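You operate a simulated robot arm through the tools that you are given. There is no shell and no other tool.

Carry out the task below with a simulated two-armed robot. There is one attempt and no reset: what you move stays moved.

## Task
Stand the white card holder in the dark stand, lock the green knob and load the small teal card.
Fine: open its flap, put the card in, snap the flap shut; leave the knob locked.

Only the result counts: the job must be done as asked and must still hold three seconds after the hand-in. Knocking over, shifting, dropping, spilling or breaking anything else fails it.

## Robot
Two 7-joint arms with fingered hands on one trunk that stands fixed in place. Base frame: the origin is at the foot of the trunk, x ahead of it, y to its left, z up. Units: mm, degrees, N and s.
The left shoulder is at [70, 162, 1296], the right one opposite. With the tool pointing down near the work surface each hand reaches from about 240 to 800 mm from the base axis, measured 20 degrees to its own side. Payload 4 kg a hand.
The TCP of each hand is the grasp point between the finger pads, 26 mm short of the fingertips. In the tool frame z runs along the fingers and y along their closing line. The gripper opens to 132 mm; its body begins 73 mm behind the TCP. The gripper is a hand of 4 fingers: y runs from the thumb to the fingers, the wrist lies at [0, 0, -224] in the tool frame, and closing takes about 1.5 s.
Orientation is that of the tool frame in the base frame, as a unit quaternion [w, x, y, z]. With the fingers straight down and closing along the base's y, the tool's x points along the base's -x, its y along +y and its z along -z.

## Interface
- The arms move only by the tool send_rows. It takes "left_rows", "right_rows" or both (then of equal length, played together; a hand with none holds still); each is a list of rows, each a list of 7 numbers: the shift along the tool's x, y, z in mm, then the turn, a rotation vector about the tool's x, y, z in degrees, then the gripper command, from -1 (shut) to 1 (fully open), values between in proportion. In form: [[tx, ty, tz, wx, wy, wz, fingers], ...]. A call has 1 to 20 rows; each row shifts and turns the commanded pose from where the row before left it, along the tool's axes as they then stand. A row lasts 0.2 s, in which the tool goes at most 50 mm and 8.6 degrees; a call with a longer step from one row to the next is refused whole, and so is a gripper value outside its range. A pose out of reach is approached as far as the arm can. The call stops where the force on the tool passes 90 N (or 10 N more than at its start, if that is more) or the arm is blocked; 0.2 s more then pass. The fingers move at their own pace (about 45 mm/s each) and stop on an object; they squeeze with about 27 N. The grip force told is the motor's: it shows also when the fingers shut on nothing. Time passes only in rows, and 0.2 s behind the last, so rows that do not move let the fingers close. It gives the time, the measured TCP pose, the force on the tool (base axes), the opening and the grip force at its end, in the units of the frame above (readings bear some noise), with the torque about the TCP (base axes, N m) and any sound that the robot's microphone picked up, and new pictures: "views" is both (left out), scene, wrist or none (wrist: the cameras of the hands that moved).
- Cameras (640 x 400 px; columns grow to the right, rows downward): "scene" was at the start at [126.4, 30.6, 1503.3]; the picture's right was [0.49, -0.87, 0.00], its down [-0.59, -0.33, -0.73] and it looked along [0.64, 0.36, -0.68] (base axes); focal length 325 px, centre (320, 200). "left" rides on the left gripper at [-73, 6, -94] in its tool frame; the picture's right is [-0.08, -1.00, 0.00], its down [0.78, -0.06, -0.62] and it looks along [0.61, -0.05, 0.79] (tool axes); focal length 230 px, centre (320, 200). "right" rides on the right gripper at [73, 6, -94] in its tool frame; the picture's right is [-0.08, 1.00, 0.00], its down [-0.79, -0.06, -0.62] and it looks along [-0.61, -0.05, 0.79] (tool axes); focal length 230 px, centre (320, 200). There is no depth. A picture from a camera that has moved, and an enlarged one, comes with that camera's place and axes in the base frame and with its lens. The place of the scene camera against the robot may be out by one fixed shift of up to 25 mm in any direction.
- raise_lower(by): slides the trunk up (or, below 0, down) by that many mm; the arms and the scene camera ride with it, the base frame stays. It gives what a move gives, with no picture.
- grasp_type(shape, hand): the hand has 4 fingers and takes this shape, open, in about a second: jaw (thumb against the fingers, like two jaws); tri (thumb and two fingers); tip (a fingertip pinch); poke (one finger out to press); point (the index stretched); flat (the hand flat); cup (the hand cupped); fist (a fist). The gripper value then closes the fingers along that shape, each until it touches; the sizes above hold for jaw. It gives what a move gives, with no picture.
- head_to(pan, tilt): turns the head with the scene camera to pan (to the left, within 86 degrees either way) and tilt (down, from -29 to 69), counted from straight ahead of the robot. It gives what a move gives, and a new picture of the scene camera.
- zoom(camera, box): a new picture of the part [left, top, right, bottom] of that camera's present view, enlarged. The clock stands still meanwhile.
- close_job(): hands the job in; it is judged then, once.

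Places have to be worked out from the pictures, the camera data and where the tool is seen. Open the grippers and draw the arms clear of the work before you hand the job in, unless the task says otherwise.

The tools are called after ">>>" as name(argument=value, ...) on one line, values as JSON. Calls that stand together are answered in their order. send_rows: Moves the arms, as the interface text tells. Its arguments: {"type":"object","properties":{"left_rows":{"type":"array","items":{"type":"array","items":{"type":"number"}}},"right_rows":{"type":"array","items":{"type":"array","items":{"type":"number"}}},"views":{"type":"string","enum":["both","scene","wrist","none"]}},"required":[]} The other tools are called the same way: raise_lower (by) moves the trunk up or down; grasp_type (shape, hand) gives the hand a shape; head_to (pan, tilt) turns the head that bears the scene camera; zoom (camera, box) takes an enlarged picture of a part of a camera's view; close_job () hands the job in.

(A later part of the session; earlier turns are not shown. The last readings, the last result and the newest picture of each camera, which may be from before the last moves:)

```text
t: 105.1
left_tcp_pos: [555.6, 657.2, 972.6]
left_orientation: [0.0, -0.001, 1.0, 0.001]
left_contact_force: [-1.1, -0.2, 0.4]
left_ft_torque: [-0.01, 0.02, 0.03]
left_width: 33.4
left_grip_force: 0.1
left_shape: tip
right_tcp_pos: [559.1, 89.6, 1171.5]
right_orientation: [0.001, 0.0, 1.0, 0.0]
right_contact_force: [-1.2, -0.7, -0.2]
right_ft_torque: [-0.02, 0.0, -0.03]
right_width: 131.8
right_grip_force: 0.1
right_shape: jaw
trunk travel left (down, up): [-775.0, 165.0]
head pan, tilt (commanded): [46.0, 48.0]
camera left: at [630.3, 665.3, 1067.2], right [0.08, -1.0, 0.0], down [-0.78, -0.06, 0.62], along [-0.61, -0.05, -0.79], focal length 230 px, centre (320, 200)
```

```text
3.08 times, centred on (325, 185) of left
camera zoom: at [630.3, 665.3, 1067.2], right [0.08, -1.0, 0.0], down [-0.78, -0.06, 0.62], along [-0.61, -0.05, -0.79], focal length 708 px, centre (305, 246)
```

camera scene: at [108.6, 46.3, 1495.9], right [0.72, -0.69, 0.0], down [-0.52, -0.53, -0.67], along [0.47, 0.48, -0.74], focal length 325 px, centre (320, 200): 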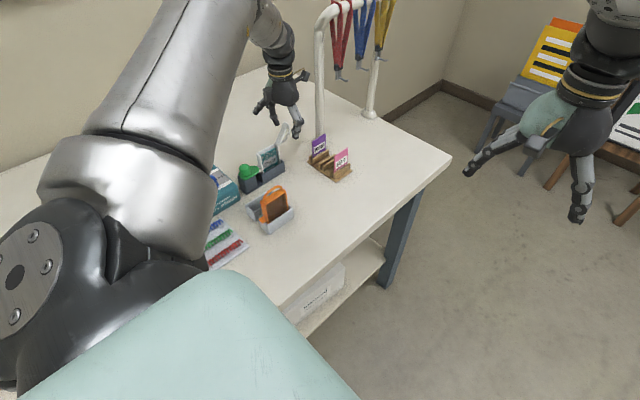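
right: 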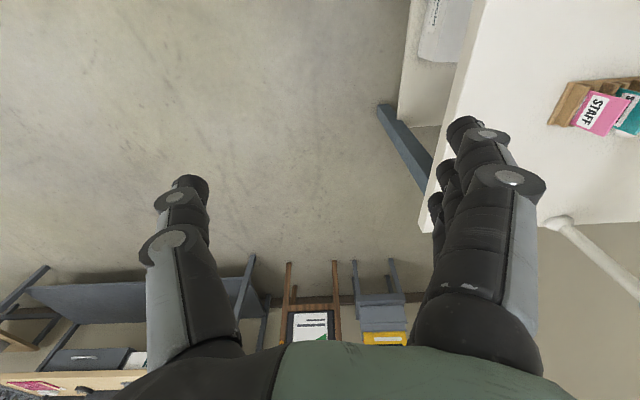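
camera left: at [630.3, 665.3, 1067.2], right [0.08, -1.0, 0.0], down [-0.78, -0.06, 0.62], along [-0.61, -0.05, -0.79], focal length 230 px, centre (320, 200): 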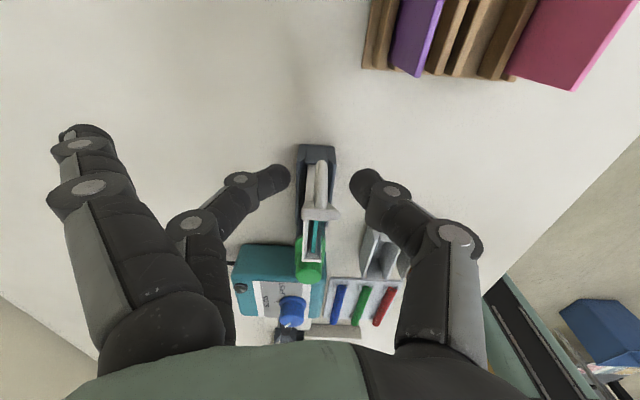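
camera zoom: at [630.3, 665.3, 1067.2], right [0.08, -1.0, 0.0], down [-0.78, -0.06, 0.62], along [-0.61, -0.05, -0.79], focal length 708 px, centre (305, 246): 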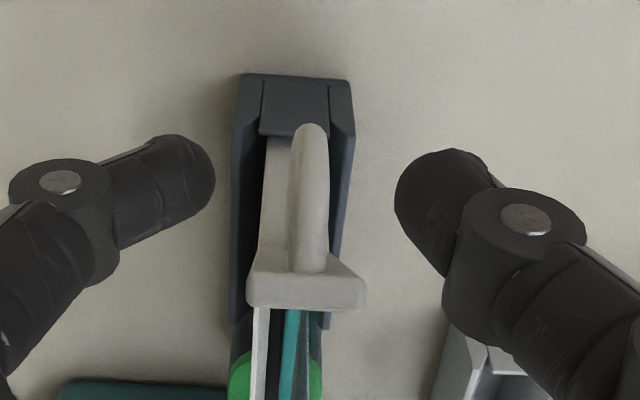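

From the scene view, the thumb would close on the bar itself rather than inside the loop; I'll shift ~7 mm toward –x and 2 mm up, then check again.

>>> send_rows(left_rows=[[3.5, 0.8, -1, 0, 0, 0, -0.5], [3.5, 0.8, -1, 0, 0, 0, -0.5], [0, 0, 0, 0, 0, 0, -0.6], [0, 0, 0, 0, 0, 0, -0.65], [0, 0, 0, 0, 0, 0, -0.65]], views="wrist")

>>> zoom(camera="scene", box=[255, 110, 305, 160])

>>> zoom(camera="left", box=[250, 120, 400, 250])

```text
t: 106.3
left_tcp_pos: [549.6, 659.8, 975.1]
left_orientation: [-0.002, -0.001, 1.0, 0.001]
left_contact_force: [0.4, -0.4, 0.2]
left_ft_torque: [-0.01, 0.0, 0.0]
left_width: 23.3
left_grip_force: 0.1
left_shape: tip
right_tcp_pos: [559.1, 90.2, 1170.8]
right_orientation: [0.0, -0.001, 1.0, 0.001]
right_contact_force: [0.8, 0.2, 0.1]
right_ft_torque: [-0.03, 0.01, 0.03]
right_width: 131.6
right_grip_force: 0.0
right_shape: jaw
trunk travel left (down, up): [-775.0, 165.0]
head pan, tilt (commanded): [46.0, 48.0]
camera left: at [623.3, 666.9, 1069.1], right [0.08, -1.0, 0.0], down [-0.78, -0.06, 0.62], along [-0.61, -0.05, -0.79], focal length 230 px, centre (320, 200)
```

left: 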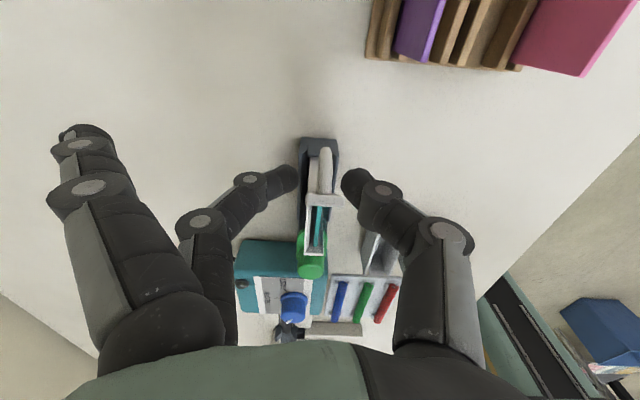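

```text
8.00 times, centred on (280, 135) of scene
camera zoom: at [108.8, 46.5, 1495.8], right [0.72, -0.69, 0.0], down [-0.52, -0.53, -0.67], along [0.46, 0.48, -0.74], focal length 2599 px, centre (640, 720)
```

zoom: 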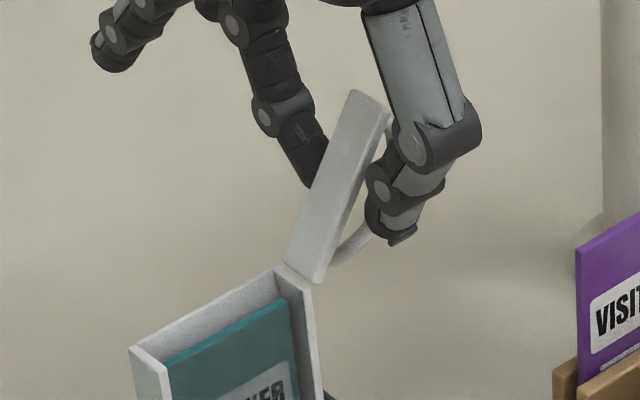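

```text
3.08 times, centred on (325, 185) of left
camera zoom: at [623.3, 666.9, 1069.1], right [0.08, -1.0, 0.0], down [-0.78, -0.06, 0.62], along [-0.61, -0.05, -0.79], focal length 708 px, centre (305, 246)
```

zoom: 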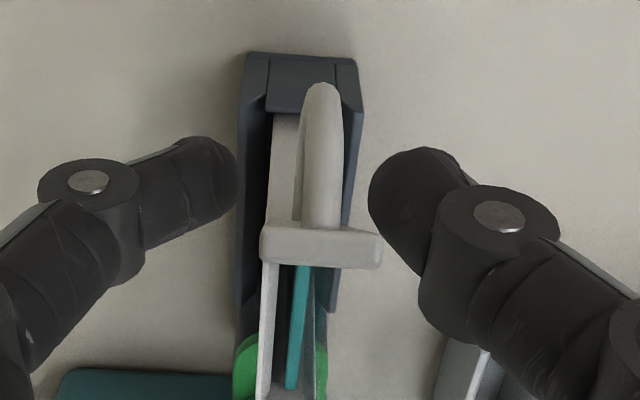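

Now the fingertips are aligned with the loop's interior. Closing the pinch through the loop.

>>> send_rows(left_rows=[[0, -1.5, 0, 0, 0, 0, -0.75], [0, 0, 0, 0, 0, 0, -0.9], [0, 0, 0, 0, 0, 0, -1], [0, 0, 0, 0, 0, 0, -1], [0, 0, 0, 0, 0, 0, -1]], views="wrist")

>>> zoom(camera="scene", box=[255, 110, 305, 160])

>>> zoom(camera="left", box=[250, 120, 400, 250])

```text
t: 107.5
left_tcp_pos: [548.4, 659.2, 975.1]
left_orientation: [0.0, 0.0, 1.0, 0.001]
left_contact_force: [-0.1, -0.2, -0.3]
left_ft_torque: [0.06, -0.02, 0.05]
left_width: 0.0
left_grip_force: 26.7
left_shape: tip
right_tcp_pos: [558.8, 90.6, 1170.1]
right_orientation: [0.001, 0.001, 1.0, -0.001]
right_contact_force: [-0.4, -0.5, 0.3]
right_ft_torque: [0.0, 0.01, 0.02]
right_width: 131.6
right_grip_force: 0.0
right_shape: jaw
trunk travel left (down, up): [-775.0, 165.0]
head pan, tilt (commanded): [46.0, 48.0]
camera left: at [623.4, 665.7, 1069.1], right [0.08, -1.0, 0.0], down [-0.78, -0.06, 0.62], along [-0.61, -0.05, -0.79], focal length 230 px, centre (320, 200)
```

left: 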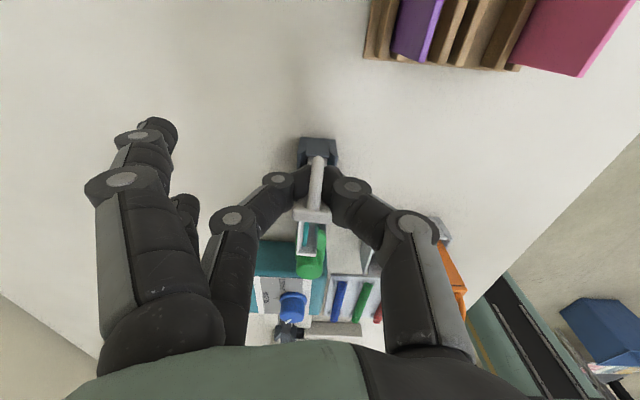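

```text
8.00 times, centred on (280, 135) of scene
camera zoom: at [108.8, 46.7, 1495.8], right [0.72, -0.69, 0.0], down [-0.52, -0.53, -0.67], along [0.46, 0.48, -0.74], focal length 2599 px, centre (640, 720)
```

zoom: 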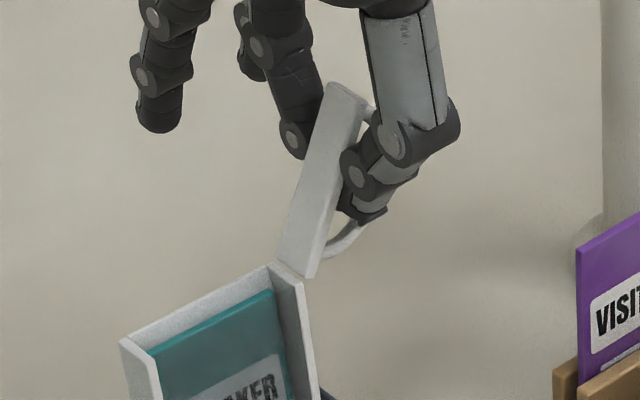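

```text
3.08 times, centred on (325, 185) of left
camera zoom: at [623.4, 665.7, 1069.1], right [0.08, -1.0, 0.0], down [-0.78, -0.06, 0.62], along [-0.61, -0.05, -0.79], focal length 708 px, centre (305, 246)
```

zoom: 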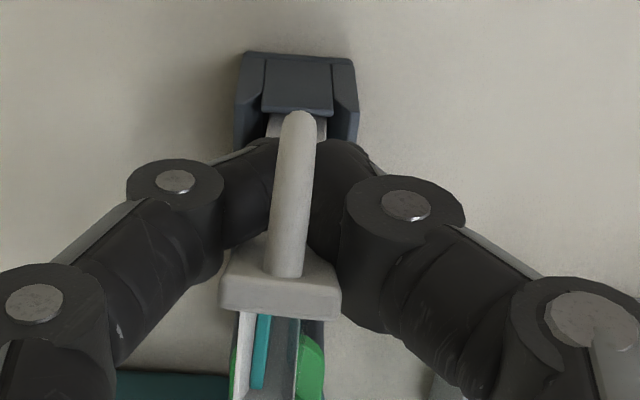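

The fingertips met inside the loop again. Now I'll trace the arc back (–x, first up), checking part-way.

>>> send_rows(left_rows=[[3.3, 0, -2.6, 0, 0, 0, -1], [3.5, 0, -2.5, 0, 0, 0, -1], [3.6, 0, -2.3, 0, 0, 0, -1], [3.7, 0, -2.1, 0, 0, 0, -1], [3.7, 0, -1.0, 0, 0, 0, -1], [3.7, 0, -0.6, 0, 0, 0, -1], [0, 0, 0, 0, 0, 0, -1]], views="wrist")

>>> zoom(camera="scene", box=[245, 110, 305, 170])

```text
t: 109.1
left_tcp_pos: [526.8, 658.7, 985.1]
left_orientation: [0.0, -0.001, 1.0, 0.001]
left_contact_force: [0.0, 0.3, -0.2]
left_ft_torque: [-0.01, 0.04, 0.0]
left_width: 0.0
left_grip_force: 26.8
left_shape: tip
right_tcp_pos: [558.6, 90.4, 1169.8]
right_orientation: [0.0, 0.0, 1.0, 0.0]
right_contact_force: [-0.5, 0.5, -0.5]
right_ft_torque: [0.01, 0.0, 0.0]
right_width: 131.8
right_grip_force: 0.1
right_shape: jaw
trunk travel left (down, up): [-775.0, 165.0]
head pan, tilt (commanded): [46.0, 48.0]
camera left: at [601.4, 665.0, 1080.0], right [0.08, -1.0, 0.0], down [-0.78, -0.06, 0.62], along [-0.62, -0.05, -0.79], focal length 230 px, centre (320, 200)
```

left: 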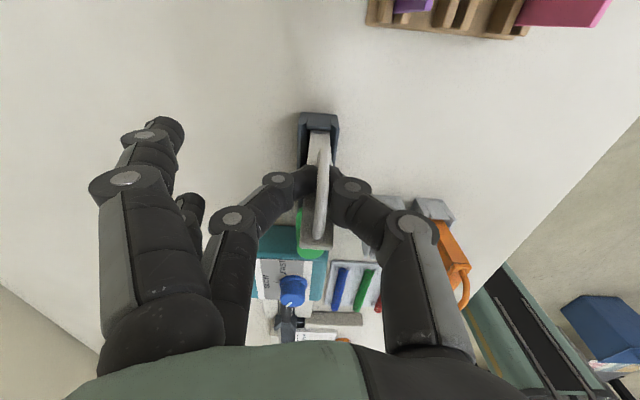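

```text
6.67 times, centred on (275, 140) of scene
camera zoom: at [108.9, 46.6, 1495.8], right [0.72, -0.69, 0.0], down [-0.52, -0.53, -0.67], along [0.46, 0.48, -0.74], focal length 2166 px, centre (620, 600)
```

zoom: 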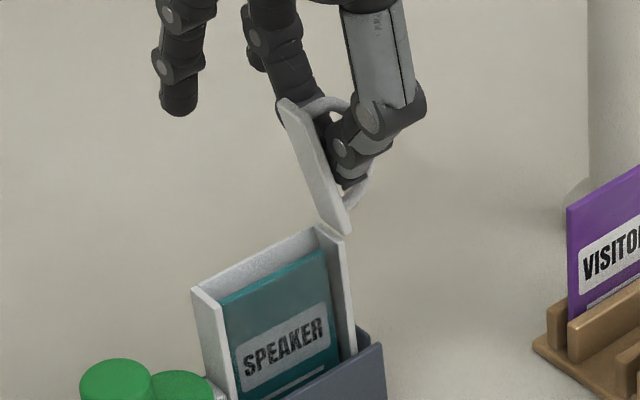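

The flap follows smoothly (~70°). Continuing toward closed.

>>> send_rows(left_rows=[[3.5, 0, -0.3, 0, 0, 0, -1], [3.5, 0, 0, 0, 0, 0, -1], [3.5, 0, 0.6, 0, 0, 0, -1], [3.3, 0, 1.0, 0, 0, 0, -1], [3.3, 0, 1.4, 0, 0, 0, -1], [3.2, 0, 1.8, 0, 0, 0, -1], [3.0, 0, 2.2, 0, 0, 0, -1], [0, 0, 0, 0, 0, 0, -1]], views="wrist")

>>> zoom(camera="scene", box=[245, 110, 305, 170])

>>> zoom(camera="left", box=[250, 100, 400, 230])

```text
t: 110.9
left_tcp_pos: [504.2, 657.3, 981.7]
left_orientation: [0.001, -0.001, 1.0, 0.003]
left_contact_force: [3.7, -0.2, 12.9]
left_ft_torque: [0.02, -0.3, 0.03]
left_width: 0.0
left_grip_force: 26.8
left_shape: tip
right_tcp_pos: [559.1, 89.0, 1170.8]
right_orientation: [-0.001, 0.001, 1.0, 0.001]
right_contact_force: [0.2, 0.4, 0.2]
right_ft_torque: [-0.05, 0.0, 0.02]
right_width: 131.9
right_grip_force: 0.1
right_shape: jaw
trunk travel left (down, up): [-775.0, 165.0]
head pan, tilt (commanded): [46.0, 48.0]
camera left: at [578.6, 663.7, 1075.5], right [0.08, -1.0, 0.0], down [-0.79, -0.06, 0.61], along [-0.61, -0.04, -0.79], focal length 230 px, centre (320, 200)
```

left: 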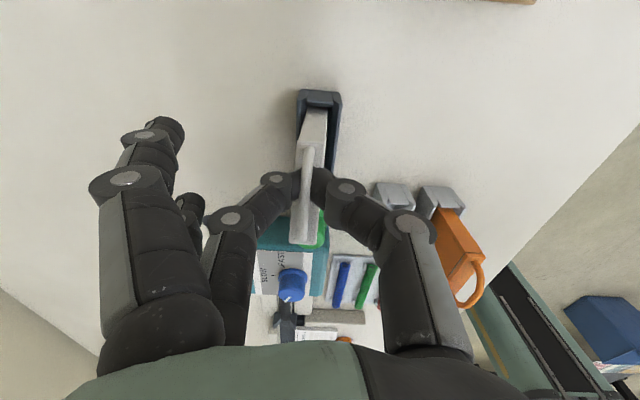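

```text
6.67 times, centred on (275, 140) of scene
camera zoom: at [107.9, 44.5, 1496.1], right [0.72, -0.69, 0.0], down [-0.52, -0.53, -0.67], along [0.47, 0.48, -0.74], focal length 2166 px, centre (620, 600)
```

zoom: 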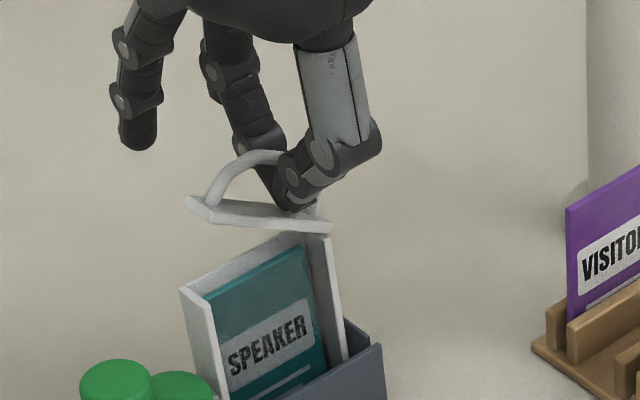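

```text
3.08 times, centred on (325, 165) of left
camera zoom: at [578.6, 663.7, 1075.5], right [0.08, -1.0, 0.0], down [-0.79, -0.06, 0.61], along [-0.61, -0.04, -0.79], focal length 708 px, centre (305, 308)
```

zoom: 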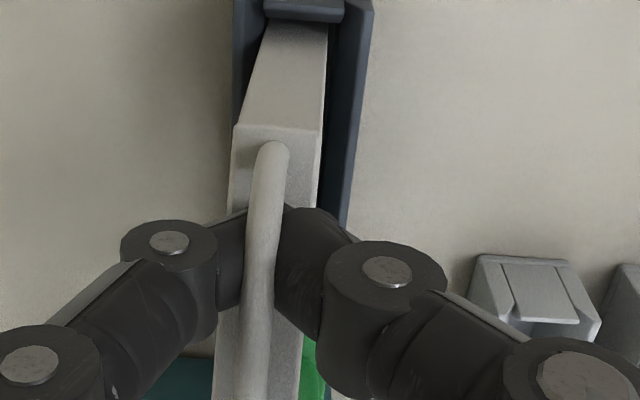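

A 13 N resistance appeared with the flap near 40–45°. I'll stop and look closely before pushing any further.

>>> zoom(camera="scene", box=[255, 120, 295, 150])

>>> zoom(camera="scene", box=[255, 140, 295, 175])

>>> zoom(camera="left", box=[285, 120, 345, 250])

```text
13.33 times, centred on (275, 135) of scene
camera zoom: at [107.9, 44.5, 1496.1], right [0.72, -0.69, 0.0], down [-0.52, -0.53, -0.67], along [0.47, 0.48, -0.74], focal length 4332 px, centre (920, 1067)
```

zoom: 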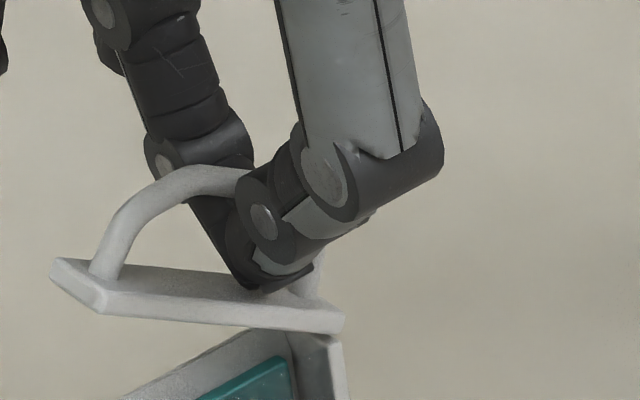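

```text
11.43 times, centred on (275, 158) of scene
camera zoom: at [107.9, 44.5, 1496.1], right [0.72, -0.69, 0.0], down [-0.52, -0.53, -0.67], along [0.47, 0.48, -0.74], focal length 3713 px, centre (834, 686)
```

zoom: 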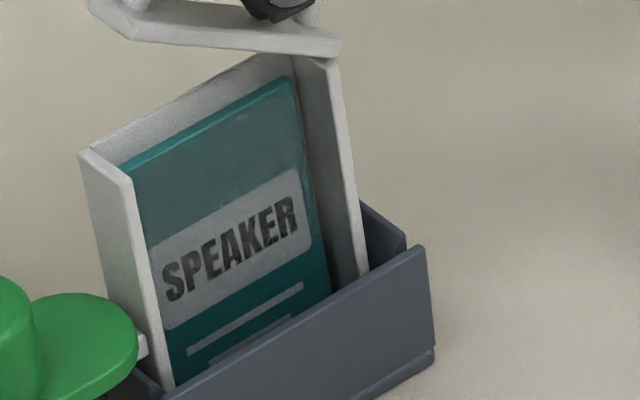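

```text
3.08 times, centred on (315, 185) of left
camera zoom: at [578.6, 663.7, 1075.5], right [0.08, -1.0, 0.0], down [-0.79, -0.06, 0.61], along [-0.61, -0.04, -0.79], focal length 708 px, centre (335, 246)
```

zoom: 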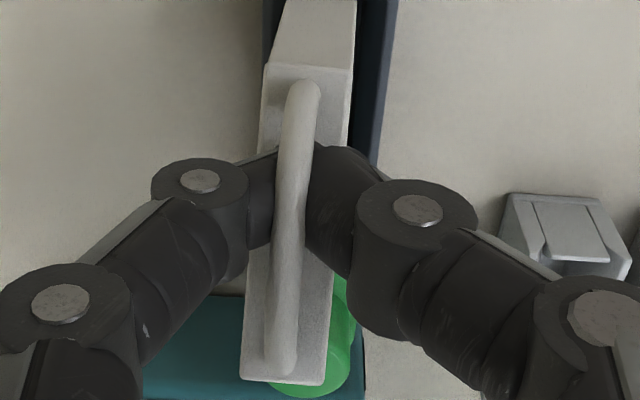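

The fingertips are wedged near the hinge-side corner of the loop. I'll slide them along the flap toward its free end (–x and up) before continuing to close.

>>> send_rows(left_rows=[[1.5, 0, -3.5, 0, 0, 0, -1], [3, 0, -3, 0, 0, 0, -1], [3, 0, -2, 0, 0, 0, -1], [0, 0, 0, 0, 0, 0, -1]], views="wrist")

>>> zoom(camera="scene", box=[255, 120, 295, 150])

```text
t: 111.9
left_tcp_pos: [498.0, 657.6, 989.7]
left_orientation: [0.0, -0.001, 1.0, 0.002]
left_contact_force: [5.7, -0.7, 7.2]
left_ft_torque: [-0.01, -0.33, 0.0]
left_width: 0.2
left_grip_force: 26.9
left_shape: tip
right_tcp_pos: [559.8, 88.0, 1170.4]
right_orientation: [0.0, 0.0, 1.0, 0.0]
right_contact_force: [-0.3, -0.2, 0.2]
right_ft_torque: [-0.04, 0.0, 0.03]
right_width: 131.8
right_grip_force: 0.0
right_shape: jaw
trunk travel left (down, up): [-775.0, 165.0]
head pan, tilt (commanded): [46.0, 48.0]
camera left: at [571.2, 664.2, 1082.7], right [0.08, -1.0, 0.0], down [-0.78, -0.06, 0.62], along [-0.62, -0.05, -0.79], focal length 230 px, centre (320, 200)
```

left: 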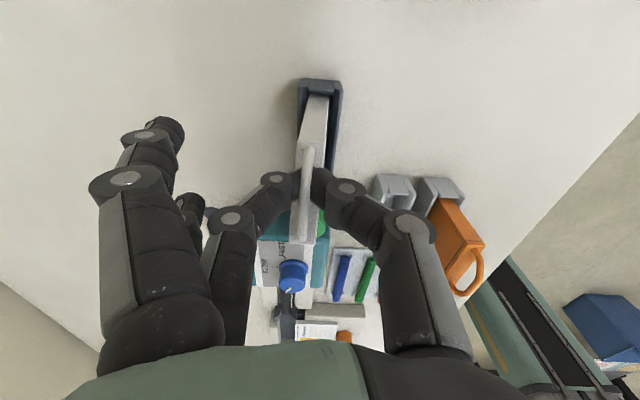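

```text
13.33 times, centred on (275, 135) of scene
camera zoom: at [109.4, 45.2, 1495.9], right [0.72, -0.69, 0.0], down [-0.52, -0.53, -0.67], along [0.46, 0.48, -0.74], focal length 4332 px, centre (920, 1067)
```

zoom: 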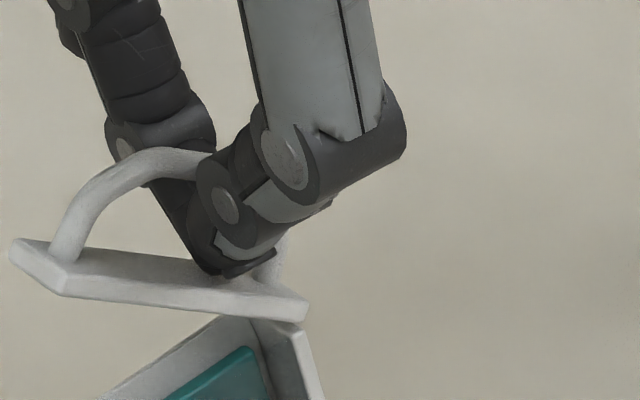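

The fingers are wedged in the loop's hinge-side corner and are pulling the whole holder over slightly. I'll relieve the load and open the pinch, letting the flap drop closed on its own.

>>> send_rows(left_rows=[[-2, 0, -1.5, 0, 0, 0, -1], [0, 0, 0, 0, 0, 0, -0.8], [0, 0, 0, 0, 0, 0, -0.5], [0, 0, 0, 0, 0, 0, -0.2], [0, 0, 0, 0, 0, 0, -0.1], [0, 0, 0, 0, 0, 0, -0.1]], views="both")

>>> zoom(camera="scene", box=[245, 115, 305, 175])

>>> zoom(camera="left", box=[250, 80, 400, 220])

```text
t: 113.3
left_tcp_pos: [498.1, 658.8, 989.4]
left_orientation: [0.0, -0.001, 1.0, 0.001]
left_contact_force: [-0.2, -0.5, 0.0]
left_ft_torque: [0.0, 0.01, 0.01]
left_width: 58.6
left_grip_force: 0.1
left_shape: tip
right_tcp_pos: [559.2, 89.2, 1170.6]
right_orientation: [0.001, -0.001, 1.0, 0.0]
right_contact_force: [0.9, 0.0, -0.9]
right_ft_torque: [0.01, 0.02, -0.02]
right_width: 131.8
right_grip_force: 0.1
right_shape: jaw
trunk travel left (down, up): [-775.0, 165.0]
head pan, tilt (commanded): [46.0, 48.0]
camera scene: at [108.8, 46.7, 1495.8], right [0.72, -0.69, 0.0], down [-0.52, -0.53, -0.67], along [0.46, 0.48, -0.74], focal length 325 px, centre (320, 200)
camera left: at [572.8, 665.3, 1083.7], right [0.08, -1.0, 0.0], down [-0.78, -0.06, 0.62], along [-0.61, -0.05, -0.79], focal length 230 px, centre (320, 200)
```

scene: 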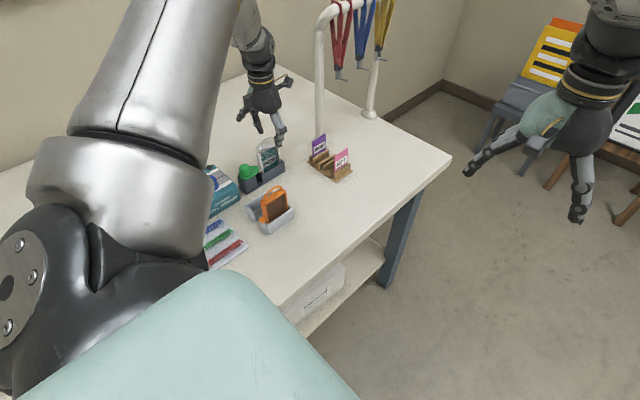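
left: 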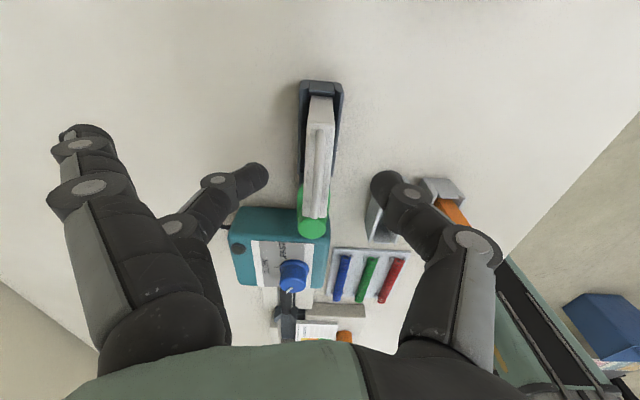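

```text
6.67 times, centred on (275, 145) of scene
camera zoom: at [108.8, 46.7, 1495.8], right [0.72, -0.69, 0.0], down [-0.52, -0.53, -0.67], along [0.46, 0.48, -0.74], focal length 2166 px, centre (620, 567)
```

zoom: 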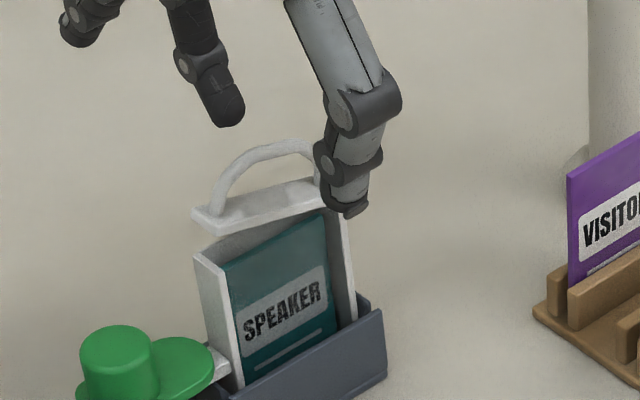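

```text
2.86 times, centred on (325, 150) of left
camera zoom: at [572.8, 665.3, 1083.7], right [0.08, -1.0, 0.0], down [-0.78, -0.06, 0.62], along [-0.61, -0.05, -0.79], focal length 657 px, centre (306, 343)
```

zoom: 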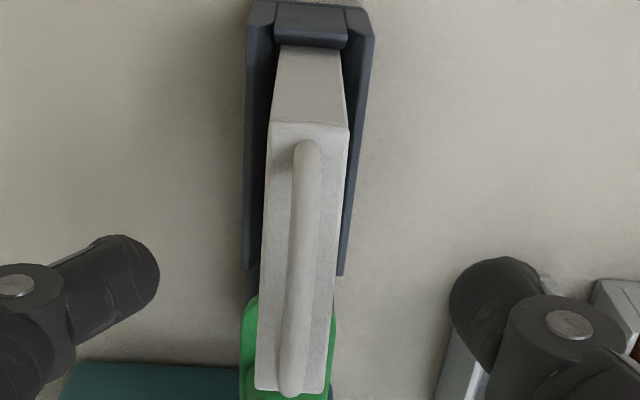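

The flap dropped to ~15° ajar, resting on its catch; it needs a press to snap. I'll raise, close the two fingertips together, and press down on the loop near its free-end side.

>>> send_rows(left_rows=[[0, 0, -17, 0, 0, 0, -0.1], [0, 0, -17, 0, 0, 0, -0.1], [0, 0, -17, 0, 0, 0, -0.5], [8, 0, 0, 0, 0, 0, -0.8], [6, 0, 0, 0, 0, 0, -1], [0, 0, 0, 0, 0, 0, -1], [0, 0, 0, 0, 0, 0, -1]], views="both")

>>> zoom(camera="scene", box=[245, 115, 305, 175])

>>> zoom(camera="left", box=[260, 80, 380, 200])

```text
t: 114.9
left_tcp_pos: [484.8, 658.9, 1039.8]
left_orientation: [-0.001, -0.001, 1.0, 0.001]
left_contact_force: [-0.4, -0.5, -0.2]
left_ft_torque: [-0.02, 0.0, 0.0]
left_width: 0.0
left_grip_force: 27.1
left_shape: tip
right_tcp_pos: [558.8, 90.0, 1170.2]
right_orientation: [-0.001, 0.0, 1.0, 0.0]
right_contact_force: [-0.8, 0.1, 0.1]
right_ft_torque: [0.0, 0.01, 0.0]
right_width: 131.8
right_grip_force: 0.1
right_shape: jaw
trunk travel left (down, up): [-775.0, 165.0]
head pan, tilt (commanded): [46.0, 48.0]
camera scene: at [108.8, 46.6, 1495.8], right [0.72, -0.69, 0.0], down [-0.52, -0.53, -0.67], along [0.46, 0.48, -0.74], focal length 325 px, centre (320, 200)
camera left: at [558.6, 664.8, 1134.6], right [0.08, -1.0, 0.0], down [-0.78, -0.06, 0.62], along [-0.61, -0.05, -0.79], focal length 230 px, centre (320, 200)
```

scene: 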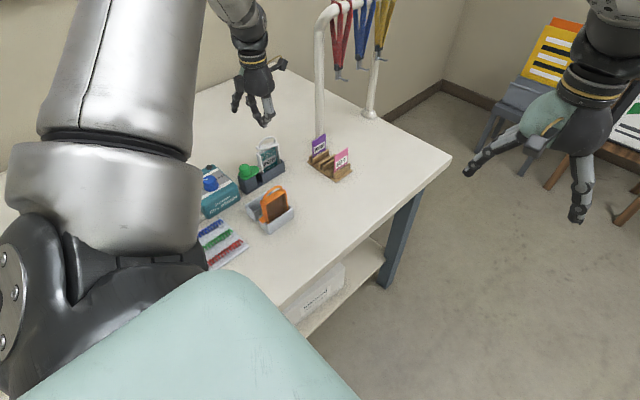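
left: 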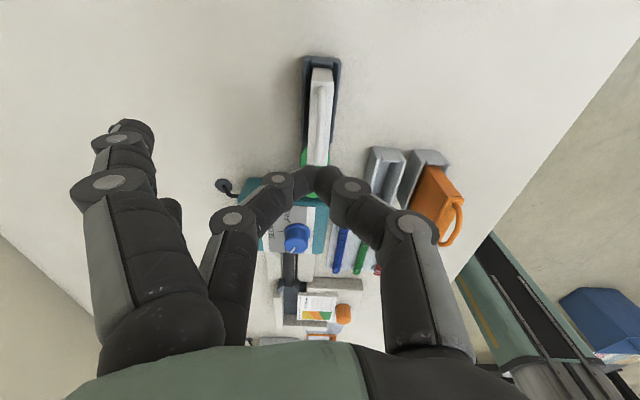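

```text
6.67 times, centred on (275, 145) of scene
camera zoom: at [108.8, 46.6, 1495.8], right [0.72, -0.69, 0.0], down [-0.52, -0.53, -0.67], along [0.46, 0.48, -0.74], focal length 2166 px, centre (620, 567)
```

zoom: 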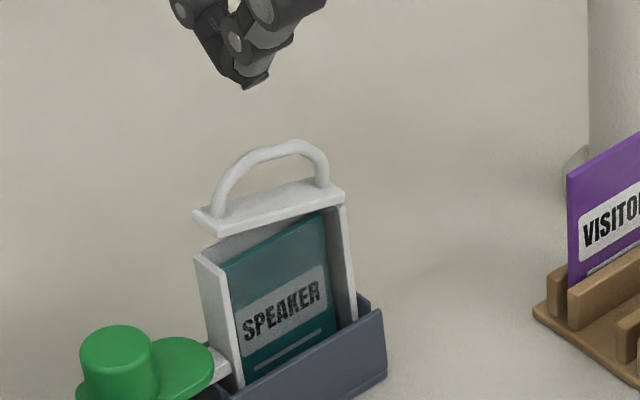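

```text
3.33 times, centred on (320, 140) of left
camera zoom: at [558.6, 664.8, 1134.6], right [0.08, -1.0, 0.0], down [-0.78, -0.06, 0.62], along [-0.61, -0.05, -0.79], focal length 767 px, centre (320, 400)
```

zoom: 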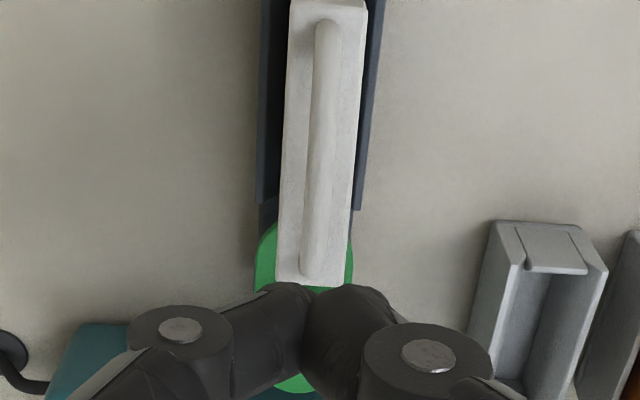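

The loop bar lies under the meeting line of the two fingertips (y≈660). Lowering to near contact, then pressing in small steps.

>>> send_rows(left_rows=[[0, 0, 10, 0, 0, 0, -1], [0, 0, 10, 0, 0, 0, -1], [0, 0, 8, 0, 0, 0, -1], [0, 0, 3, 0, 0, 0, -1], [0, 0, 3, 0, 0, 0, -1], [0, 0, 0, 0, 0, 0, -1]], views="wrist")

>>> zoom(camera="scene", box=[245, 115, 305, 175])

>>> zoom(camera="left", box=[260, 100, 380, 220])

```text
t: 116.3
left_tcp_pos: [484.9, 659.1, 1005.5]
left_orientation: [0.0, -0.001, 1.0, 0.001]
left_contact_force: [-0.5, -1.0, 0.9]
left_ft_torque: [0.0, 0.0, -0.01]
left_width: 0.0
left_grip_force: 27.3
left_shape: tip
right_tcp_pos: [558.0, 90.7, 1170.1]
right_orientation: [0.0, -0.001, 1.0, 0.0]
right_contact_force: [-0.1, -1.2, 0.9]
right_ft_torque: [-0.01, -0.02, -0.01]
right_width: 131.9
right_grip_force: 0.1
right_shape: jaw
trunk travel left (down, up): [-775.0, 165.0]
head pan, tilt (commanded): [46.0, 48.0]
camera left: at [558.6, 665.3, 1100.7], right [0.08, -1.0, 0.0], down [-0.78, -0.06, 0.62], along [-0.61, -0.05, -0.79], focal length 230 px, centre (320, 200)
```

left: 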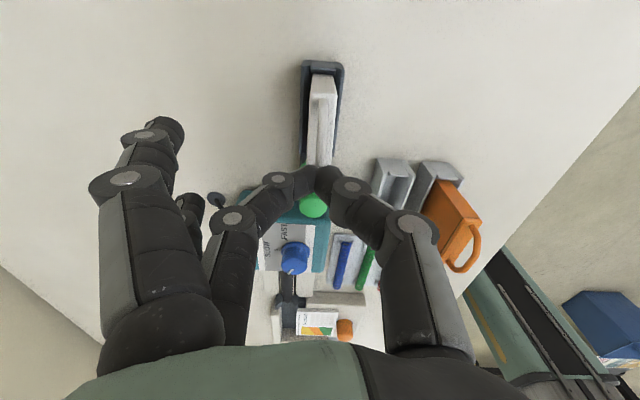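

```text
6.67 times, centred on (275, 145) of scene
camera zoom: at [108.8, 46.5, 1495.8], right [0.72, -0.69, 0.0], down [-0.52, -0.53, -0.67], along [0.46, 0.48, -0.74], focal length 2166 px, centre (620, 567)
```

zoom: 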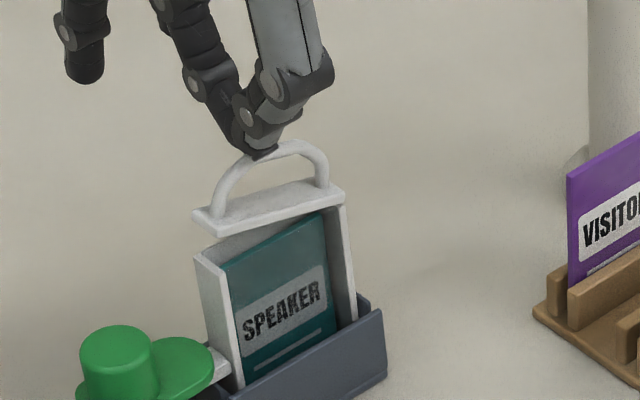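

```text
3.33 times, centred on (320, 160) of left
camera zoom: at [558.6, 665.3, 1100.7], right [0.08, -1.0, 0.0], down [-0.78, -0.06, 0.62], along [-0.61, -0.05, -0.79], focal length 767 px, centre (320, 333)
```

zoom: 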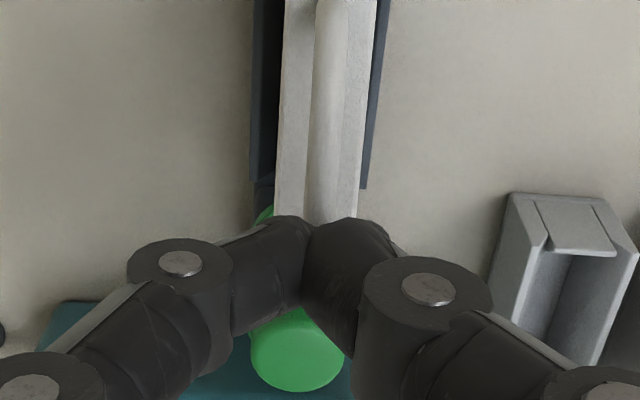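

The bar sits ~4 mm to –y of the groove between the fingertips. I'll lift slightly, shift –4 mm in y, then press in small steps.

>>> send_rows(left_rows=[[0, 0, -5, 0, 0, 0, -1], [0, -4, 0, 0, 0, 0, -1], [0, 0, 4, 0, 0, 0, -1], [0, 0, 3, 0, 0, 0, -1], [0, 0, 2, 0, 0, 0, -1], [0, 0, 0, 0, 0, 0, -1]], views="wrist")

>>> zoom(camera="scene", box=[245, 115, 305, 175])

>>> zoom(camera="left", box=[260, 100, 380, 220])

```text
t: 117.7
left_tcp_pos: [484.0, 654.9, 1002.4]
left_orientation: [0.0, -0.001, 1.0, 0.001]
left_contact_force: [-0.2, -0.1, -0.1]
left_ft_torque: [-0.01, 0.03, -0.01]
left_width: 0.0
left_grip_force: 26.9
left_shape: tip
right_tcp_pos: [559.3, 90.1, 1170.3]
right_orientation: [0.0, 0.0, 1.0, 0.0]
right_contact_force: [-0.4, 0.5, -0.1]
right_ft_torque: [0.03, 0.03, 0.01]
right_width: 131.7
right_grip_force: 0.0
right_shape: jaw
trunk travel left (down, up): [-775.0, 165.0]
head pan, tilt (commanded): [46.0, 48.0]
camera left: at [559.1, 661.6, 1096.5], right [0.08, -1.0, 0.0], down [-0.78, -0.06, 0.62], along [-0.61, -0.05, -0.79], focal length 230 px, centre (320, 200)
```

left: 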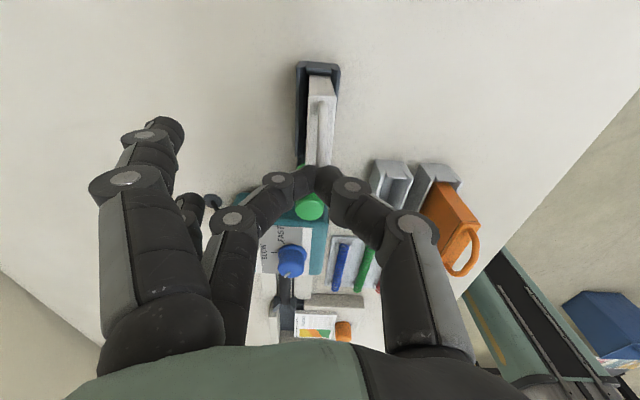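

```text
6.67 times, centred on (275, 145) of scene
camera zoom: at [108.8, 46.7, 1495.8], right [0.72, -0.69, 0.0], down [-0.52, -0.53, -0.67], along [0.46, 0.48, -0.74], focal length 2166 px, centre (620, 567)
```

zoom: 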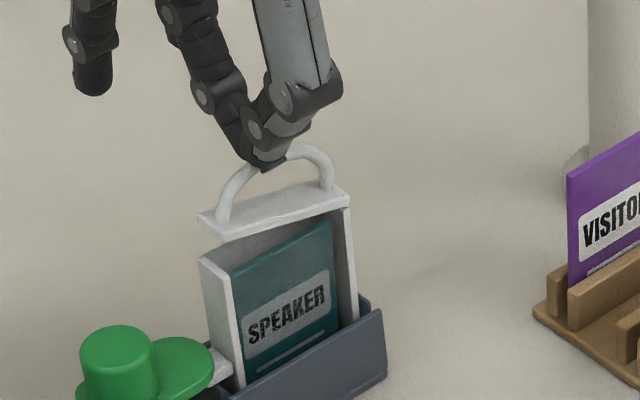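

```text
3.33 times, centred on (320, 160) of left
camera zoom: at [559.1, 661.6, 1096.5], right [0.08, -1.0, 0.0], down [-0.78, -0.06, 0.62], along [-0.61, -0.05, -0.79], focal length 767 px, centre (320, 333)
```

zoom: 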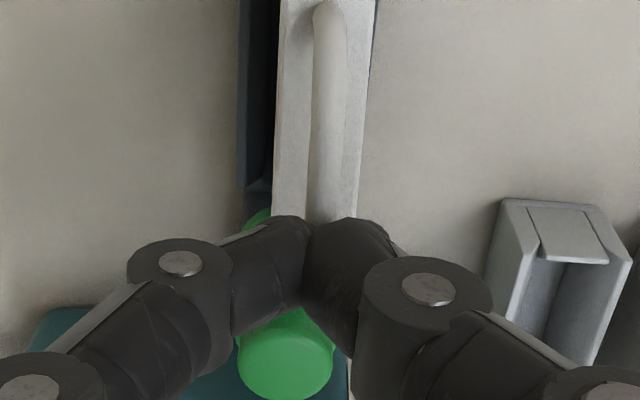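

The holder's top leans slightly and followed the touch. I'll lift fully clear, shift, and come down again so that the bar falls in the groove between the fingertips.

>>> send_rows(left_rows=[[0, 0, -8, 0, 0, 0, -1], [0, 0, -8, 0, 0, 0, -1], [0, 0, 0, 0, 0, 0, -1]], views="wrist")

>>> zoom(camera="scene", box=[245, 115, 305, 175])

>>> zoom(camera="left", box=[260, 100, 380, 220])

```text
t: 118.5
left_tcp_pos: [484.4, 654.3, 1017.7]
left_orientation: [0.0, -0.001, 1.0, 0.001]
left_contact_force: [-0.2, -0.1, -0.4]
left_ft_torque: [0.01, -0.01, 0.0]
left_width: 0.0
left_grip_force: 27.0
left_shape: tip
right_tcp_pos: [559.1, 91.9, 1170.9]
right_orientation: [0.0, 0.0, 1.0, 0.0]
right_contact_force: [0.0, 0.5, 0.2]
right_ft_torque: [0.0, 0.03, 0.03]
right_width: 131.9
right_grip_force: 0.0
right_shape: jaw
trunk travel left (down, up): [-775.0, 165.0]
head pan, tilt (commanded): [46.0, 48.0]
camera left: at [559.0, 661.6, 1112.7], right [0.08, -1.0, 0.0], down [-0.78, -0.06, 0.62], along [-0.61, -0.05, -0.79], focal length 230 px, centre (320, 200)
```

left: 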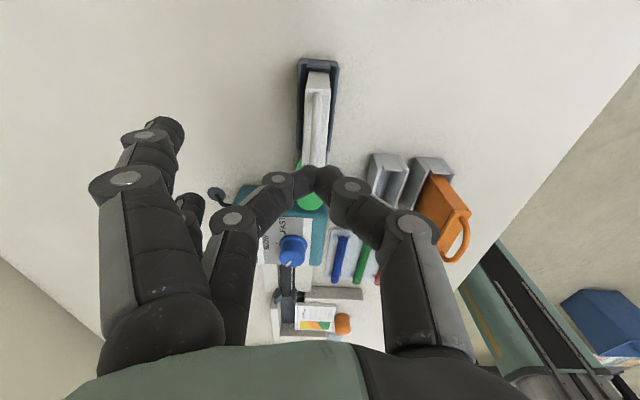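

```text
6.67 times, centred on (275, 145) of scene
camera zoom: at [109.0, 46.8, 1495.8], right [0.72, -0.69, 0.0], down [-0.52, -0.53, -0.67], along [0.46, 0.48, -0.74], focal length 2166 px, centre (620, 567)
```

zoom: 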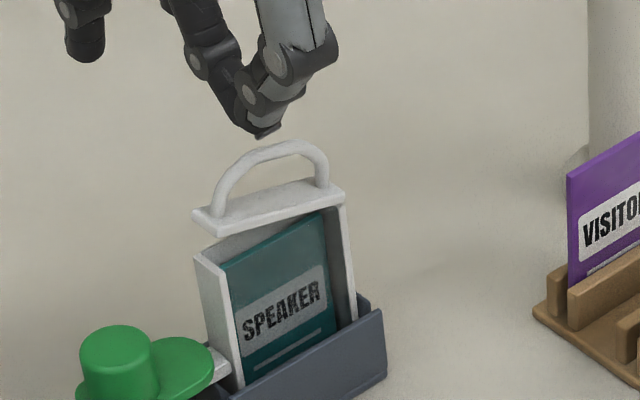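

```text
3.33 times, centred on (320, 160) of left
camera zoom: at [559.0, 661.6, 1112.7], right [0.08, -1.0, 0.0], down [-0.78, -0.06, 0.62], along [-0.61, -0.05, -0.79], focal length 767 px, centre (320, 333)
```

zoom: 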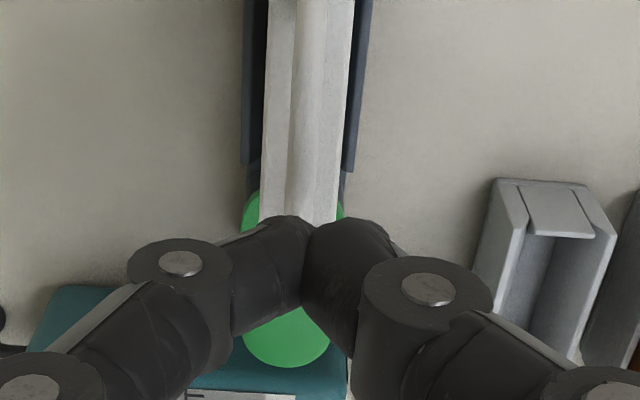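

Free again, the bar is now exactly under the groove between the fingertips. Descending straight down and pressing in 2 mm steps.

>>> send_rows(left_rows=[[0, 0, 6, 0, 0, 0, -1], [0, 0, 5, 0, 0, 0, -1], [0, 0, 3, 0, 0, 0, -1], [0, 0, 2, 0, 0, 0, -1], [0, 0, 2, 0, 0, 0, -1], [0, 0, 0, 0, 0, 0, -1]], views="wrist")

>>> zoom(camera="scene", box=[245, 115, 305, 175])

>>> zoom(camera="left", box=[260, 100, 380, 220])

```text
t: 119.9
left_tcp_pos: [484.6, 653.9, 1000.4]
left_orientation: [0.0, -0.001, 1.0, 0.001]
left_contact_force: [0.0, -0.5, 1.6]
left_ft_torque: [0.01, 0.02, -0.02]
left_width: 0.0
left_grip_force: 27.1
left_shape: tip
right_tcp_pos: [559.0, 89.4, 1171.1]
right_orientation: [0.001, 0.0, 1.0, 0.001]
right_contact_force: [-0.9, -0.6, 0.6]
right_ft_torque: [0.0, -0.03, -0.03]
right_width: 131.8
right_grip_force: 0.0
right_shape: jaw
trunk travel left (down, up): [-775.0, 165.0]
head pan, tilt (commanded): [46.0, 48.0]
camera left: at [558.8, 661.1, 1094.7], right [0.08, -1.0, 0.0], down [-0.78, -0.06, 0.62], along [-0.61, -0.05, -0.79], focal length 230 px, centre (320, 200)
```

left: 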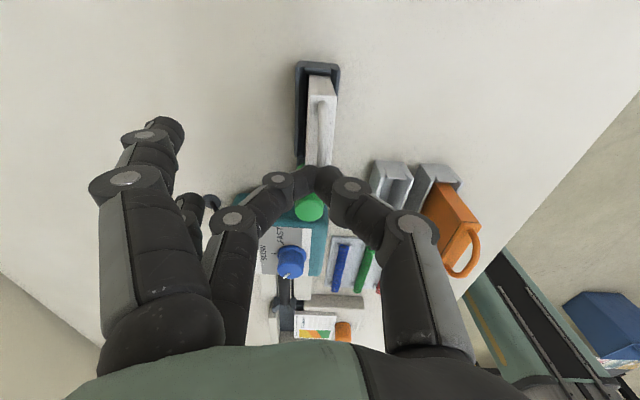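

```text
6.67 times, centred on (275, 145) of scene
camera zoom: at [108.5, 46.3, 1495.9], right [0.72, -0.69, 0.0], down [-0.52, -0.53, -0.67], along [0.47, 0.48, -0.74], focal length 2166 px, centre (620, 567)
```

zoom: 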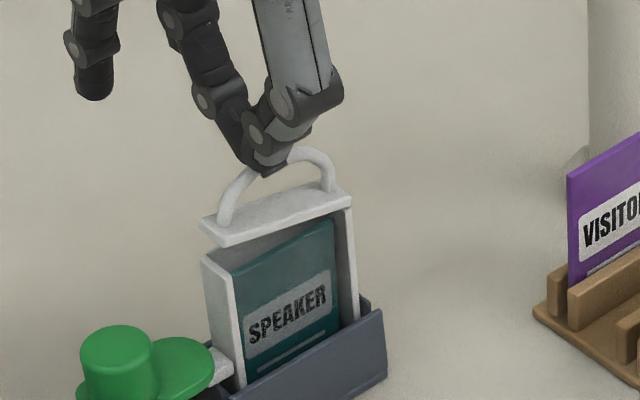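

```text
3.33 times, centred on (320, 160) of left
camera zoom: at [558.8, 661.1, 1094.7], right [0.08, -1.0, 0.0], down [-0.78, -0.06, 0.62], along [-0.61, -0.05, -0.79], focal length 767 px, centre (320, 333)
```

zoom: 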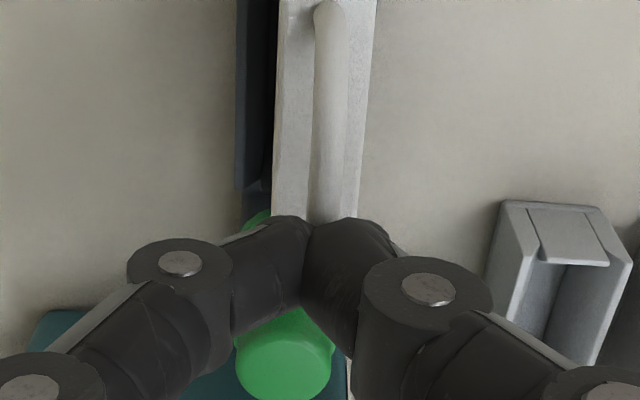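

The holder leans to its limit at first touch, but the fingertips are on the bar. I'll continue pressing in small steps and watch the flap angle and force.

>>> send_rows(left_rows=[[0, 0, 2, 0, 0, 0, -1], [0, 0, 2, 0, 0, 0, -1], [0, 0, 0, 0, 0, 0, -1]], views="wrist")

>>> zoom(camera="scene", box=[250, 120, 290, 160])

>>> zoom(camera="left", box=[260, 100, 380, 220])

```text
t: 120.7
left_tcp_pos: [484.7, 654.7, 995.8]
left_orientation: [0.0, -0.001, 1.0, 0.001]
left_contact_force: [-0.2, 0.3, 0.8]
left_ft_torque: [0.0, 0.0, -0.01]
left_width: 0.0
left_grip_force: 27.5
left_shape: tip
right_tcp_pos: [558.6, 90.1, 1169.2]
right_orientation: [0.001, 0.001, 1.0, 0.0]
right_contact_force: [0.8, -0.3, 0.3]
right_ft_torque: [-0.01, -0.05, 0.02]
right_width: 132.1
right_grip_force: 0.0
right_shape: jaw
trunk travel left (down, up): [-775.0, 165.0]
head pan, tilt (commanded): [46.0, 48.0]
camera left: at [558.8, 660.9, 1090.6], right [0.08, -1.0, 0.0], down [-0.78, -0.06, 0.62], along [-0.61, -0.05, -0.79], focal length 230 px, centre (320, 200)
```

left: 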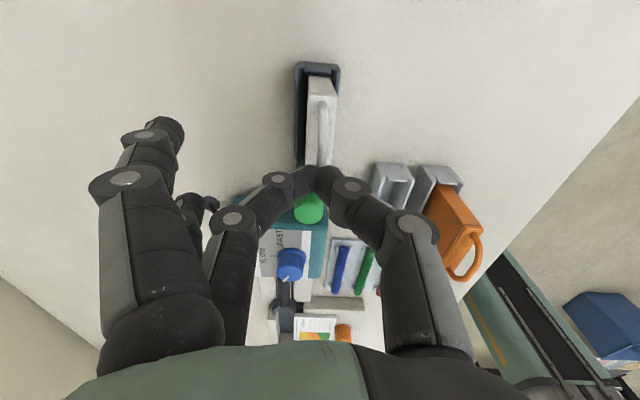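

```text
10.00 times, centred on (270, 140) of scene
camera zoom: at [108.6, 46.5, 1495.8], right [0.72, -0.69, 0.0], down [-0.52, -0.53, -0.67], along [0.46, 0.48, -0.74], focal length 3249 px, centre (820, 800)
```

zoom: 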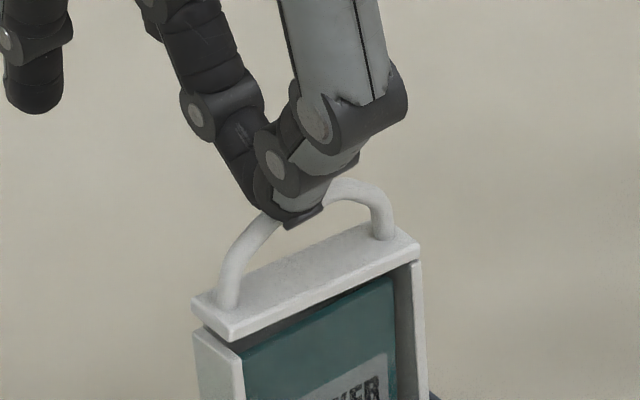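

```text
3.33 times, centred on (320, 160) of left
camera zoom: at [558.8, 660.9, 1090.6], right [0.08, -1.0, 0.0], down [-0.78, -0.06, 0.62], along [-0.61, -0.05, -0.79], focal length 767 px, centre (320, 333)
```

zoom: 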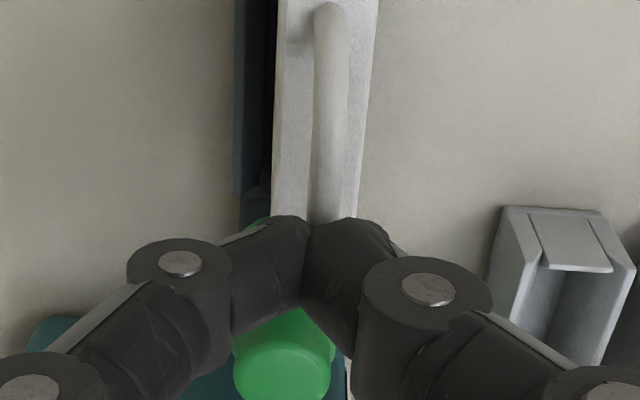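

The flap is closing (gap now only a few mm) with ~1 N. Continue pressing.

>>> send_rows(left_rows=[[0, 0, 1.5, 0, 0, 0, -1], [0, 0, 1.5, 0, 0, 0, -1], [0, 0, 0, 0, 0, 0, -1]], views="none")

>>> zoom(camera="scene", box=[250, 120, 290, 160])

```text
t: 121.5
left_tcp_pos: [484.7, 654.8, 995.2]
left_orientation: [0.001, -0.001, 1.0, 0.001]
left_contact_force: [-0.2, 0.3, 0.1]
left_ft_torque: [-0.02, 0.02, 0.01]
left_width: 0.1
left_grip_force: 26.9
left_shape: tip
right_tcp_pos: [557.8, 90.0, 1171.1]
right_orientation: [0.0, 0.0, 1.0, 0.0]
right_contact_force: [-0.3, -0.5, 0.0]
right_ft_torque: [0.02, 0.0, 0.0]
right_width: 131.9
right_grip_force: 0.1
right_shape: jaw
trunk travel left (down, up): [-775.0, 165.0]
head pan, tilt (commanded): [46.0, 48.0]
```

```text
10.00 times, centred on (270, 140) of scene
camera zoom: at [108.8, 46.5, 1495.8], right [0.72, -0.69, 0.0], down [-0.52, -0.53, -0.67], along [0.46, 0.48, -0.74], focal length 3249 px, centre (820, 800)
```

zoom: 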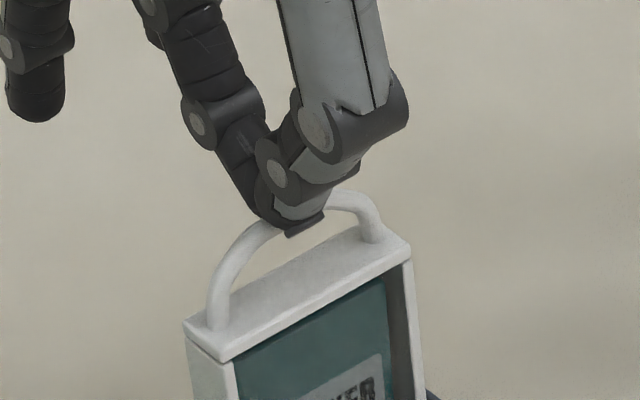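

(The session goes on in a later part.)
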